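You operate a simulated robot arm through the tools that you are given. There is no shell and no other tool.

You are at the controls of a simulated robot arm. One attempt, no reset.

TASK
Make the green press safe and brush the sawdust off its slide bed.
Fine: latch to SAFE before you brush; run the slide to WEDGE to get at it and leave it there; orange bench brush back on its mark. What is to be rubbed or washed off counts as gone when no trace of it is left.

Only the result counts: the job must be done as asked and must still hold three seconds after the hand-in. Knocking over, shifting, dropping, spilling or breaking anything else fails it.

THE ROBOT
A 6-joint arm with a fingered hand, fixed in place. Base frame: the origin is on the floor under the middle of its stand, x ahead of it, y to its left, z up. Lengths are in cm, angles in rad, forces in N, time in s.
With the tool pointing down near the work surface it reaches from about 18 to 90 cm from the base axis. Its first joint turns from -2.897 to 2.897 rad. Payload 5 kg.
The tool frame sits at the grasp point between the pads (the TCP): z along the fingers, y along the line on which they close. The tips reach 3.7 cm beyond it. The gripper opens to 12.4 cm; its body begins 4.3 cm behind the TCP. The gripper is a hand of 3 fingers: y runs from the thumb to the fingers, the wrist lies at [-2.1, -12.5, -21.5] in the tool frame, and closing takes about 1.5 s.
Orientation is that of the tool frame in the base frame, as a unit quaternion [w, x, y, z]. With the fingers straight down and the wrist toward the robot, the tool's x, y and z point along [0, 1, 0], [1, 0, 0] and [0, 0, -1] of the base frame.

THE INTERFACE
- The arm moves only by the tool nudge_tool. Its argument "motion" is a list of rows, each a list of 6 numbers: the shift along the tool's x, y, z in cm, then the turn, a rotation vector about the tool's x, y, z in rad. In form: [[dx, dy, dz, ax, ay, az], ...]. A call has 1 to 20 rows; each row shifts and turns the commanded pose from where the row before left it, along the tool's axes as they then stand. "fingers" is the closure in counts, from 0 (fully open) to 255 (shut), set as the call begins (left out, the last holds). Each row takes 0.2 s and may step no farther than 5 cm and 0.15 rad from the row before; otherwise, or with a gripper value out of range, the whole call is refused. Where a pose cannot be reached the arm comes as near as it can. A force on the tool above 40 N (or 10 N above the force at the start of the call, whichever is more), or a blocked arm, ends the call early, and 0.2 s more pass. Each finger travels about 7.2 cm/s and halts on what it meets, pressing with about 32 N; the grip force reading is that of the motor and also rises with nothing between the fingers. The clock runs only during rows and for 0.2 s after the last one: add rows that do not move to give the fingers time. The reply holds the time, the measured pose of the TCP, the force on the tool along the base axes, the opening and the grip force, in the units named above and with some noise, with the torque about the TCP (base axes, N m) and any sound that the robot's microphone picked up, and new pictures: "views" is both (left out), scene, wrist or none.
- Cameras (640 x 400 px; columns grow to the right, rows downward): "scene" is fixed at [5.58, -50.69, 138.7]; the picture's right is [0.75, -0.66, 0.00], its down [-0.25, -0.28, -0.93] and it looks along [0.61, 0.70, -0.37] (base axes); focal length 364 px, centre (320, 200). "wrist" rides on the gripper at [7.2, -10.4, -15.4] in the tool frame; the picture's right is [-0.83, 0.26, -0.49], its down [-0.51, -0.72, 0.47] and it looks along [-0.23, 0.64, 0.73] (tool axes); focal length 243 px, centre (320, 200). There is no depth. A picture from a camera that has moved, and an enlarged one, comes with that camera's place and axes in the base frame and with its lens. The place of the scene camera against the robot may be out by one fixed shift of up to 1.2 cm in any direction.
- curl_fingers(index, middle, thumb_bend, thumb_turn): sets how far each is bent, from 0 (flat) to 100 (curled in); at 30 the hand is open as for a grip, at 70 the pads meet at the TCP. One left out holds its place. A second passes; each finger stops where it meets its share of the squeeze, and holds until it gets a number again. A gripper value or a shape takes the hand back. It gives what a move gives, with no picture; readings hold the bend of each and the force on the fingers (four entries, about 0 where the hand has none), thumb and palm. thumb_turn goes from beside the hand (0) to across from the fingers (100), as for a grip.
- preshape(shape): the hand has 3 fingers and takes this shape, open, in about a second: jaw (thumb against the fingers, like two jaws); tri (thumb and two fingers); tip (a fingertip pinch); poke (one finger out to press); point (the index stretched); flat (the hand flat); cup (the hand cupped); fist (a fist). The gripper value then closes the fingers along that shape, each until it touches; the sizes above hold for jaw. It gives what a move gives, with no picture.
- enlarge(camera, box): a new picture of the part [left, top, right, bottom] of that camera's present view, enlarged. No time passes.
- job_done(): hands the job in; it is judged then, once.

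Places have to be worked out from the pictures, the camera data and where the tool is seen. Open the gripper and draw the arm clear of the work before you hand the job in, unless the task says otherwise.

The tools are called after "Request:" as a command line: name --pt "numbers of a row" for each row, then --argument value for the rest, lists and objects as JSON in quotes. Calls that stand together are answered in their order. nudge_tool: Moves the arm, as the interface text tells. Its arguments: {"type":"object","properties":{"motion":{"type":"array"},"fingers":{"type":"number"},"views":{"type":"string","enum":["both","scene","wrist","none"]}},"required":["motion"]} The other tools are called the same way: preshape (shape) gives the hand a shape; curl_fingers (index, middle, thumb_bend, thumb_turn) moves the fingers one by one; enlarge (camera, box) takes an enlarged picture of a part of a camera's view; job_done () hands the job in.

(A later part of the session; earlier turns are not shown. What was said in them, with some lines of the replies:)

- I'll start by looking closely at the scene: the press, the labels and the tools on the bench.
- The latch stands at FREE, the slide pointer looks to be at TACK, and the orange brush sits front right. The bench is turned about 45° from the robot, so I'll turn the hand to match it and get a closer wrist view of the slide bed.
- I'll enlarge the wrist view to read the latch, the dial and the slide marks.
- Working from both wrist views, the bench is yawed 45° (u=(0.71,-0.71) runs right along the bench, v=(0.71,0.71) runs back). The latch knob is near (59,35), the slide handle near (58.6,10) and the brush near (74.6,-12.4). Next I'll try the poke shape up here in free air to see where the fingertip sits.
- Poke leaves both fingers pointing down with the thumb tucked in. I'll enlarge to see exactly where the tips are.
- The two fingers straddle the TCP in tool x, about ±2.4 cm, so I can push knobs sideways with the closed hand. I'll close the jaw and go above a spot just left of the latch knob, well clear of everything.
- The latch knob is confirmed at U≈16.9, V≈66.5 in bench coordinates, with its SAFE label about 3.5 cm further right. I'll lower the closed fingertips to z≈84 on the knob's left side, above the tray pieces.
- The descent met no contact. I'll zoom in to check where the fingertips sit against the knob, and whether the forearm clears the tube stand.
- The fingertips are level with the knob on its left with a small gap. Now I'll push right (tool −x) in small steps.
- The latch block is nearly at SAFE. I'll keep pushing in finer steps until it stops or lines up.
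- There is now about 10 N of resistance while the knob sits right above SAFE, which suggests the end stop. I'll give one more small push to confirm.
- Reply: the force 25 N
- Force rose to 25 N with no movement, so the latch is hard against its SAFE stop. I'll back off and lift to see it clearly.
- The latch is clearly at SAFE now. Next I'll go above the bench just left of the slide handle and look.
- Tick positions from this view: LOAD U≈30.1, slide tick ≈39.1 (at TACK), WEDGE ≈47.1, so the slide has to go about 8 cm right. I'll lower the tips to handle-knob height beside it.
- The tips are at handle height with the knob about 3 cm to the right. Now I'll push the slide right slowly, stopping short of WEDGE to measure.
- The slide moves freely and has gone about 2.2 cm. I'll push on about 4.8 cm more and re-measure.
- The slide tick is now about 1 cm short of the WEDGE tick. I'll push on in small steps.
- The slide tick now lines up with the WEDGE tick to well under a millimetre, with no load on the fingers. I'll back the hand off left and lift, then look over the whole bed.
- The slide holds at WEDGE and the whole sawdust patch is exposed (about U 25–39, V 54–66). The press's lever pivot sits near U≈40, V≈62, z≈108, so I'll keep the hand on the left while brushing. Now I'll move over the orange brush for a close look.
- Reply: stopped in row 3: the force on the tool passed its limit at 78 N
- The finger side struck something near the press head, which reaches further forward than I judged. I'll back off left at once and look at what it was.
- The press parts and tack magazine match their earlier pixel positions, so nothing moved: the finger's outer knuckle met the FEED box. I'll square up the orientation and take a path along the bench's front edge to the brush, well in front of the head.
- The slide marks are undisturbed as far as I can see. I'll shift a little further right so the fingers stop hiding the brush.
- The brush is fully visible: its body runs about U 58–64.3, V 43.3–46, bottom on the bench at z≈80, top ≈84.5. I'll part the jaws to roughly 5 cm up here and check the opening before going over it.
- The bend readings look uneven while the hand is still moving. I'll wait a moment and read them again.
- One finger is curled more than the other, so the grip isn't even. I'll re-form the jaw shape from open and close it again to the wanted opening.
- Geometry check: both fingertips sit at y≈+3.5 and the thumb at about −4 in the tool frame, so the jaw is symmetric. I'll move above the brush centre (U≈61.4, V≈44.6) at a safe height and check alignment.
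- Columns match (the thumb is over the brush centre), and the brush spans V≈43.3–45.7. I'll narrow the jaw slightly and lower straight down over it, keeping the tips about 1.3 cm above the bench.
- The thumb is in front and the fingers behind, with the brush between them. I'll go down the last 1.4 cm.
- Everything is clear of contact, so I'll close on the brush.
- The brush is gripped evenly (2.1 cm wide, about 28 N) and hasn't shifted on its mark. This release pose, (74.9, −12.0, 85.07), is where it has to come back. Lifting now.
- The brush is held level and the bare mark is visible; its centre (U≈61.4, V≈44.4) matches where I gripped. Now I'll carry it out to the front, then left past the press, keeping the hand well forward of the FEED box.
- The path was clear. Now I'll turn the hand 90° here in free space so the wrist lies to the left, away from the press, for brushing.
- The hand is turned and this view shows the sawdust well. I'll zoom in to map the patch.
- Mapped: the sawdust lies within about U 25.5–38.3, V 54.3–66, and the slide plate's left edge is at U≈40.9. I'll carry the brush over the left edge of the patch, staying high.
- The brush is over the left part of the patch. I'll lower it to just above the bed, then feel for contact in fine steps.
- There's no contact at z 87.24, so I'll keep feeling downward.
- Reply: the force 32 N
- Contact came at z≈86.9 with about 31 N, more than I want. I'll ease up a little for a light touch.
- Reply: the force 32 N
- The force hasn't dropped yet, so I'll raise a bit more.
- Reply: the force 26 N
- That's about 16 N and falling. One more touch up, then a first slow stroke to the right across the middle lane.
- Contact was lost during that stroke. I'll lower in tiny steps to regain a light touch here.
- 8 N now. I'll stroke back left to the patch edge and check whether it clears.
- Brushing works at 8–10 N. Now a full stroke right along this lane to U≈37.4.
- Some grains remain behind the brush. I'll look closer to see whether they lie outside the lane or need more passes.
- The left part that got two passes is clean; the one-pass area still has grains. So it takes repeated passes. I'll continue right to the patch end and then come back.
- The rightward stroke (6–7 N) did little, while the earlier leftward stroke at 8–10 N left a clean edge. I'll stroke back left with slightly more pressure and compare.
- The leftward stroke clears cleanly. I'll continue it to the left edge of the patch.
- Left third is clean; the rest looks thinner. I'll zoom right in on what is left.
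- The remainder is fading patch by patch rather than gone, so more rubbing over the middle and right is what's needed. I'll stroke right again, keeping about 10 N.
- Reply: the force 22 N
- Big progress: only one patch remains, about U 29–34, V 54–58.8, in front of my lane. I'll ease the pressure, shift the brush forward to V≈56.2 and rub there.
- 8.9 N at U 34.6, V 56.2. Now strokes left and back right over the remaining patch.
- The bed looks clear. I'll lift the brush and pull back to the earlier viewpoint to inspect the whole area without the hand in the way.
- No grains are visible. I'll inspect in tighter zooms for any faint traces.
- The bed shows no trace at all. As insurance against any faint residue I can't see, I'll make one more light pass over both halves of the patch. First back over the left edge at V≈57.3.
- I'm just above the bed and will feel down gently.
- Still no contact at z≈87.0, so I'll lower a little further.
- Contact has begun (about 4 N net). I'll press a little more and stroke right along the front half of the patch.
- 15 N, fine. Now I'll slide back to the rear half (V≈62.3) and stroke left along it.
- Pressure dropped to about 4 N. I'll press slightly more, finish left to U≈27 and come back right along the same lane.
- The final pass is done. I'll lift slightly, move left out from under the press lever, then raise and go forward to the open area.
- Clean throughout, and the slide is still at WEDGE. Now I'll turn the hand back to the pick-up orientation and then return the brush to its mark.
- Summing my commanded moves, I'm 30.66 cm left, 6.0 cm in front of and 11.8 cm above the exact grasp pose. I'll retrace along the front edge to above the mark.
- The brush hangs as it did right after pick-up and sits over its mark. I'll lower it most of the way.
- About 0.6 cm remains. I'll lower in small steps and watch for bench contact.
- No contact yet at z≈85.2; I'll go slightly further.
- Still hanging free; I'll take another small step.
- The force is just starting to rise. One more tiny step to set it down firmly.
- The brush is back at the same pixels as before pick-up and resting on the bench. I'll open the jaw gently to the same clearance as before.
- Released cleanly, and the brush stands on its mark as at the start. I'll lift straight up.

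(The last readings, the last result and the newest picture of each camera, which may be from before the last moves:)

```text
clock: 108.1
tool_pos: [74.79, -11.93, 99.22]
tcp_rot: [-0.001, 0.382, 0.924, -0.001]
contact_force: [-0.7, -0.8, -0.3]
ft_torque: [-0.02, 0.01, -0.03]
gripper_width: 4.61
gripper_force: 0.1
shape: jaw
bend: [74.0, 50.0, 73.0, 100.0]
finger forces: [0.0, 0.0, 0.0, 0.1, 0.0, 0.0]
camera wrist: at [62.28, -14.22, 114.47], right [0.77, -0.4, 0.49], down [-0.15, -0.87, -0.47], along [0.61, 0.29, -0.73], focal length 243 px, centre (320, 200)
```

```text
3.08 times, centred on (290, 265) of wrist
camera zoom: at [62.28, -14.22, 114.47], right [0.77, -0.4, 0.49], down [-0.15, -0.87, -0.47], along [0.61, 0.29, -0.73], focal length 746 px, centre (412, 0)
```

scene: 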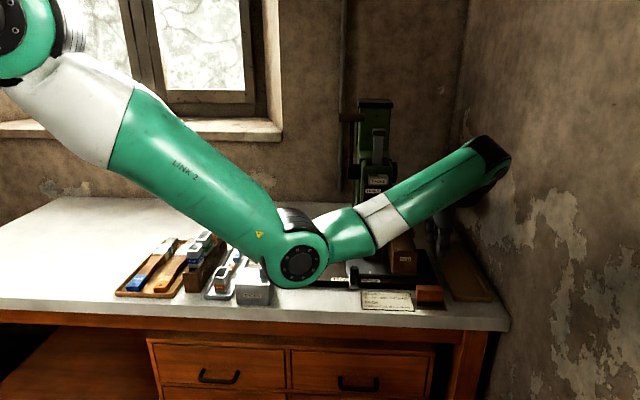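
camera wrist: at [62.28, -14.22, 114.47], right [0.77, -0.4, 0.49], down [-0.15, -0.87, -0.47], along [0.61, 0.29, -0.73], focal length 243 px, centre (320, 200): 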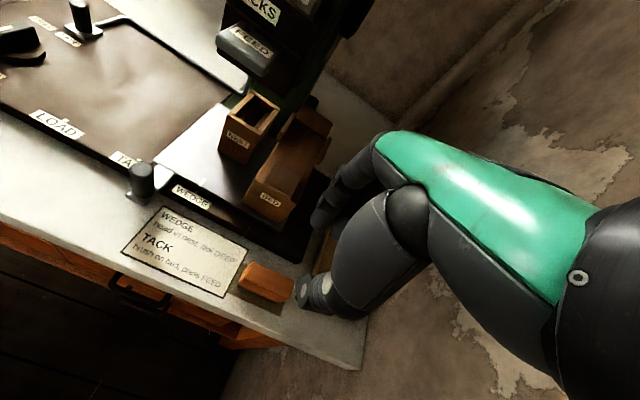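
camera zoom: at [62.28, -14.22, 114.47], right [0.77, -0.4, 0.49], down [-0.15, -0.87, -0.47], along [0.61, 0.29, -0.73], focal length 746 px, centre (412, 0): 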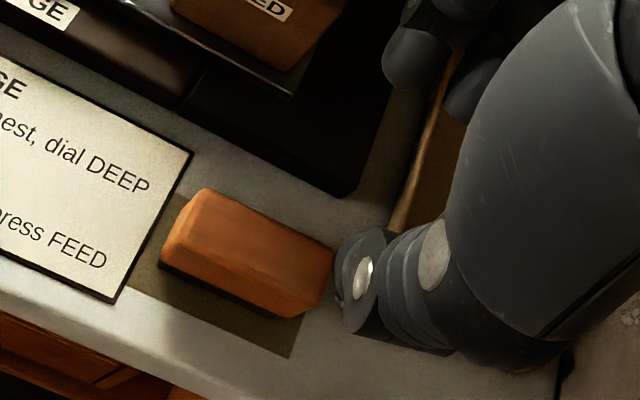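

The brush stands square on its mark, within about 1 mm of where it was. I'll withdraw forward and left along the clear path, raise up, open the hand fully, and check everything once more.

Request:
nudge_tool --pt "0 -3.4 0 0 0 0" --pt "0 -3.4 0 0 0 0" --pt "4 0 -0.5 0 0 0" --pt "4 0 -1 0 0 0" --pt "4 0 -1 0 0 0" --pt "4 0 -1 0 0 0" --pt "4 0 -1 0 0 0" --pt "4 0 -1 0 0 0" --pt "4 0 -1 0 0 0" --pt "4 0 -1 0 0 0" --pt "3 -1 -1 0 0 0" --pt "3 -1 -1 0 0 0" --pt "0 0 0 0 0 0" --fingers 0

Request:
enlarge --camera "scene" --box '[230, 210, 450, 320]'

Request:
enlarge --camera "scene" --box '[365, 260, 405, 285]'

Request:
enlarge --camera "wrist" --box '[100, 60, 380, 260]'

```text
clock: 110.9
tool_pos: [42.58, 9.22, 106.37]
tcp_rot: [0.001, 0.382, 0.924, 0.002]
contact_force: [0.3, -0.5, 0.1]
ft_torque: [-0.01, 0.01, 0.01]
gripper_width: 12.36
gripper_force: 0.1
shape: jaw
bend: [30.0, 30.0, 30.0, 98.0]
finger forces: [0.0, 0.0, 0.1, 0.1, 0.0, 0.0]
out of reach, approached as far as the arm can: row 10, 11, 12
camera wrist: at [30.0, 6.88, 121.66], right [0.77, -0.4, 0.49], down [-0.15, -0.87, -0.47], along [0.62, 0.29, -0.73], focal length 243 px, centre (320, 200)
```

scene: 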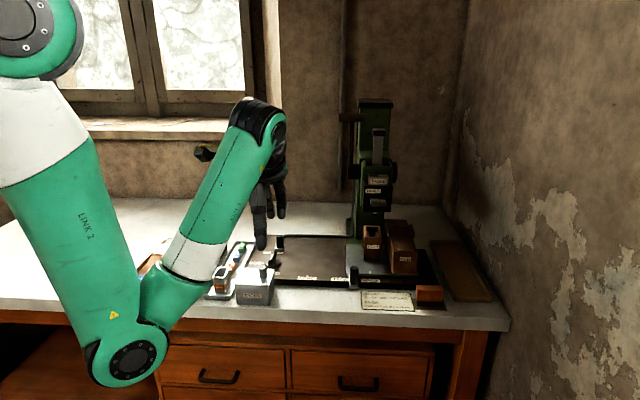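
wrist: 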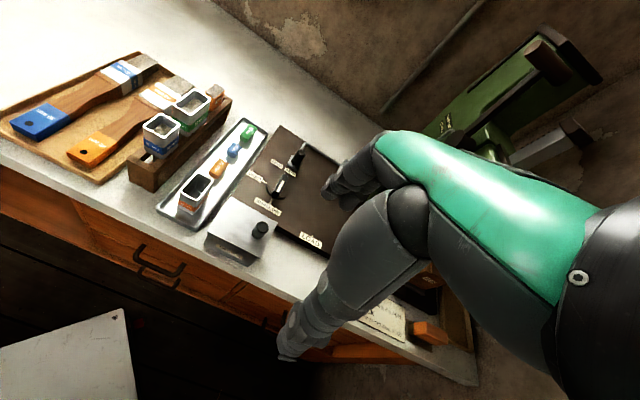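

```text
2.91 times, centred on (340, 265) of scene
camera zoom: at [5.58, -50.69, 138.7], right [0.75, -0.66, 0.0], down [-0.25, -0.28, -0.93], along [0.61, 0.7, -0.37], focal length 1060 px, centre (262, 11)
```

zoom: 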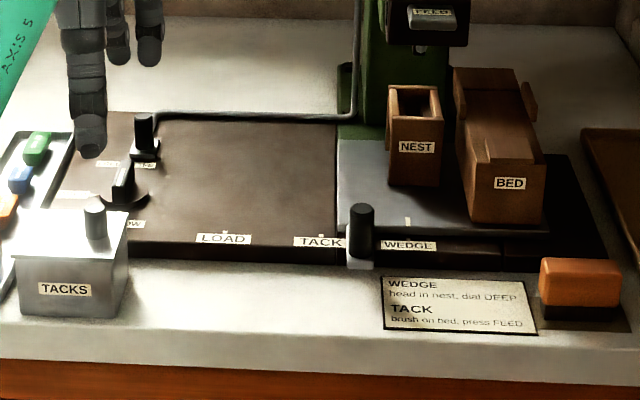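

```text
16.00 times, centred on (385, 272) of scene
camera zoom: at [5.58, -50.69, 138.7], right [0.75, -0.66, 0.0], down [-0.25, -0.28, -0.93], along [0.61, 0.7, -0.37], focal length 5831 px, centre (-720, -960)
```

zoom: 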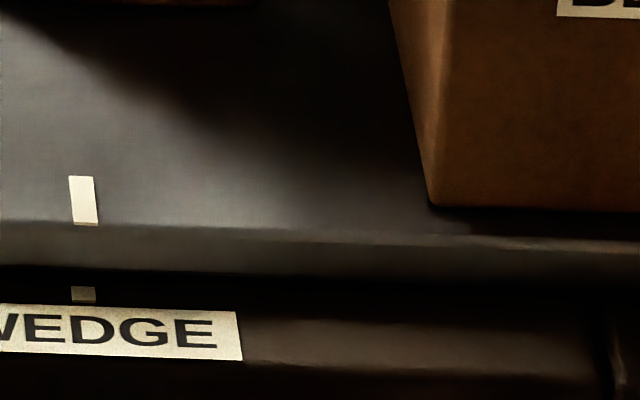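

```text
2.00 times, centred on (240, 160) of wrist
camera zoom: at [30.0, 6.88, 121.66], right [0.77, -0.4, 0.49], down [-0.15, -0.87, -0.47], along [0.62, 0.29, -0.73], focal length 485 px, centre (480, 280)
```

zoom: 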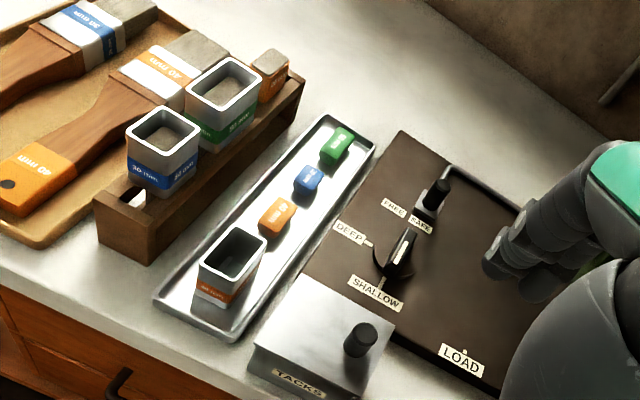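

Everything reads right: latch at SAFE, slide ticks aligned at WEDGE, brush on its mark, other items untouched. One last close look at the bed and latch before handing in.

Request:
enlarge --camera "scene" --box '[265, 235, 355, 285]'

Request:
enlarge --camera "scene" --box '[345, 100, 405, 220]'

```text
7.11 times, centred on (310, 260) of scene
camera zoom: at [5.58, -50.69, 138.7], right [0.75, -0.66, 0.0], down [-0.25, -0.28, -0.93], along [0.61, 0.7, -0.37], focal length 2591 px, centre (391, -227)
```

zoom: 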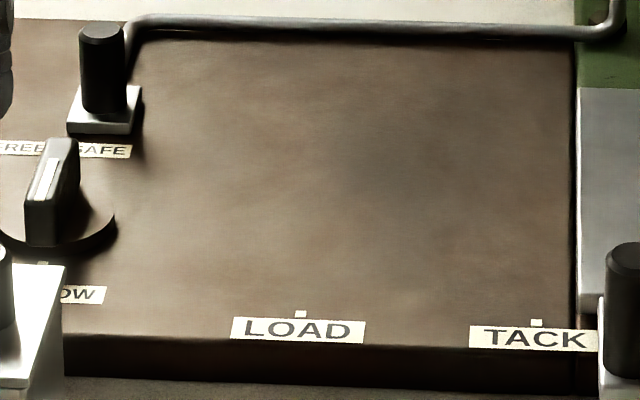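

```text
3.33 times, centred on (375, 160) of scene
camera zoom: at [5.58, -50.69, 138.7], right [0.75, -0.66, 0.0], down [-0.25, -0.28, -0.93], along [0.61, 0.7, -0.37], focal length 1215 px, centre (137, 333)
```

zoom: 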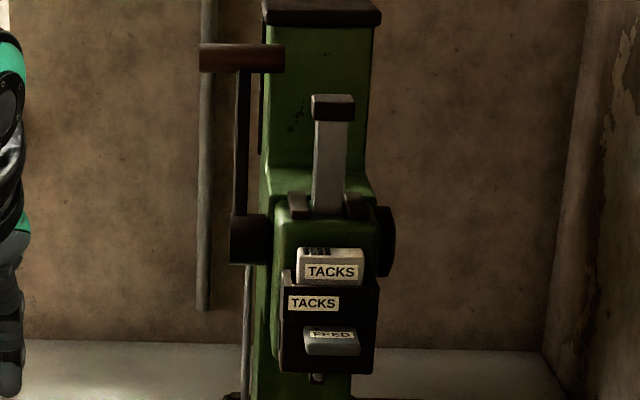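

The bed is spotless, the latch is at SAFE, and the press head looks the same as at the start. The hand is open and clear of the work, so I'm handing in the job.

Request:
job_done

```text
The job is handed in.
```

The press is safe and its slide bed is clear of sawdust. I handed the job in; the judging result has not come back.

- **Latch:** at SAFE, pushed against its stop before any brushing.
- **Slide:** at WEDGE, with its tick lined up with the WEDGE mark, and left there.
- **Bed:** I brushed until no grains showed, made one extra pass, and saw no trace in close-up views.
- **Brush:** back on its mark, about 1 mm from where it started.
- **Arm:** hand open and clear of the work.

**Knock on the press:** while moving towards the brush, one finger hit what I judge was the side of the FEED box, with a force spike of 78 N. I backed off at once. In close-up the press head, tack magazine and FEED button look the same as before, and the slide had not moved. I saw nothing else disturbed.
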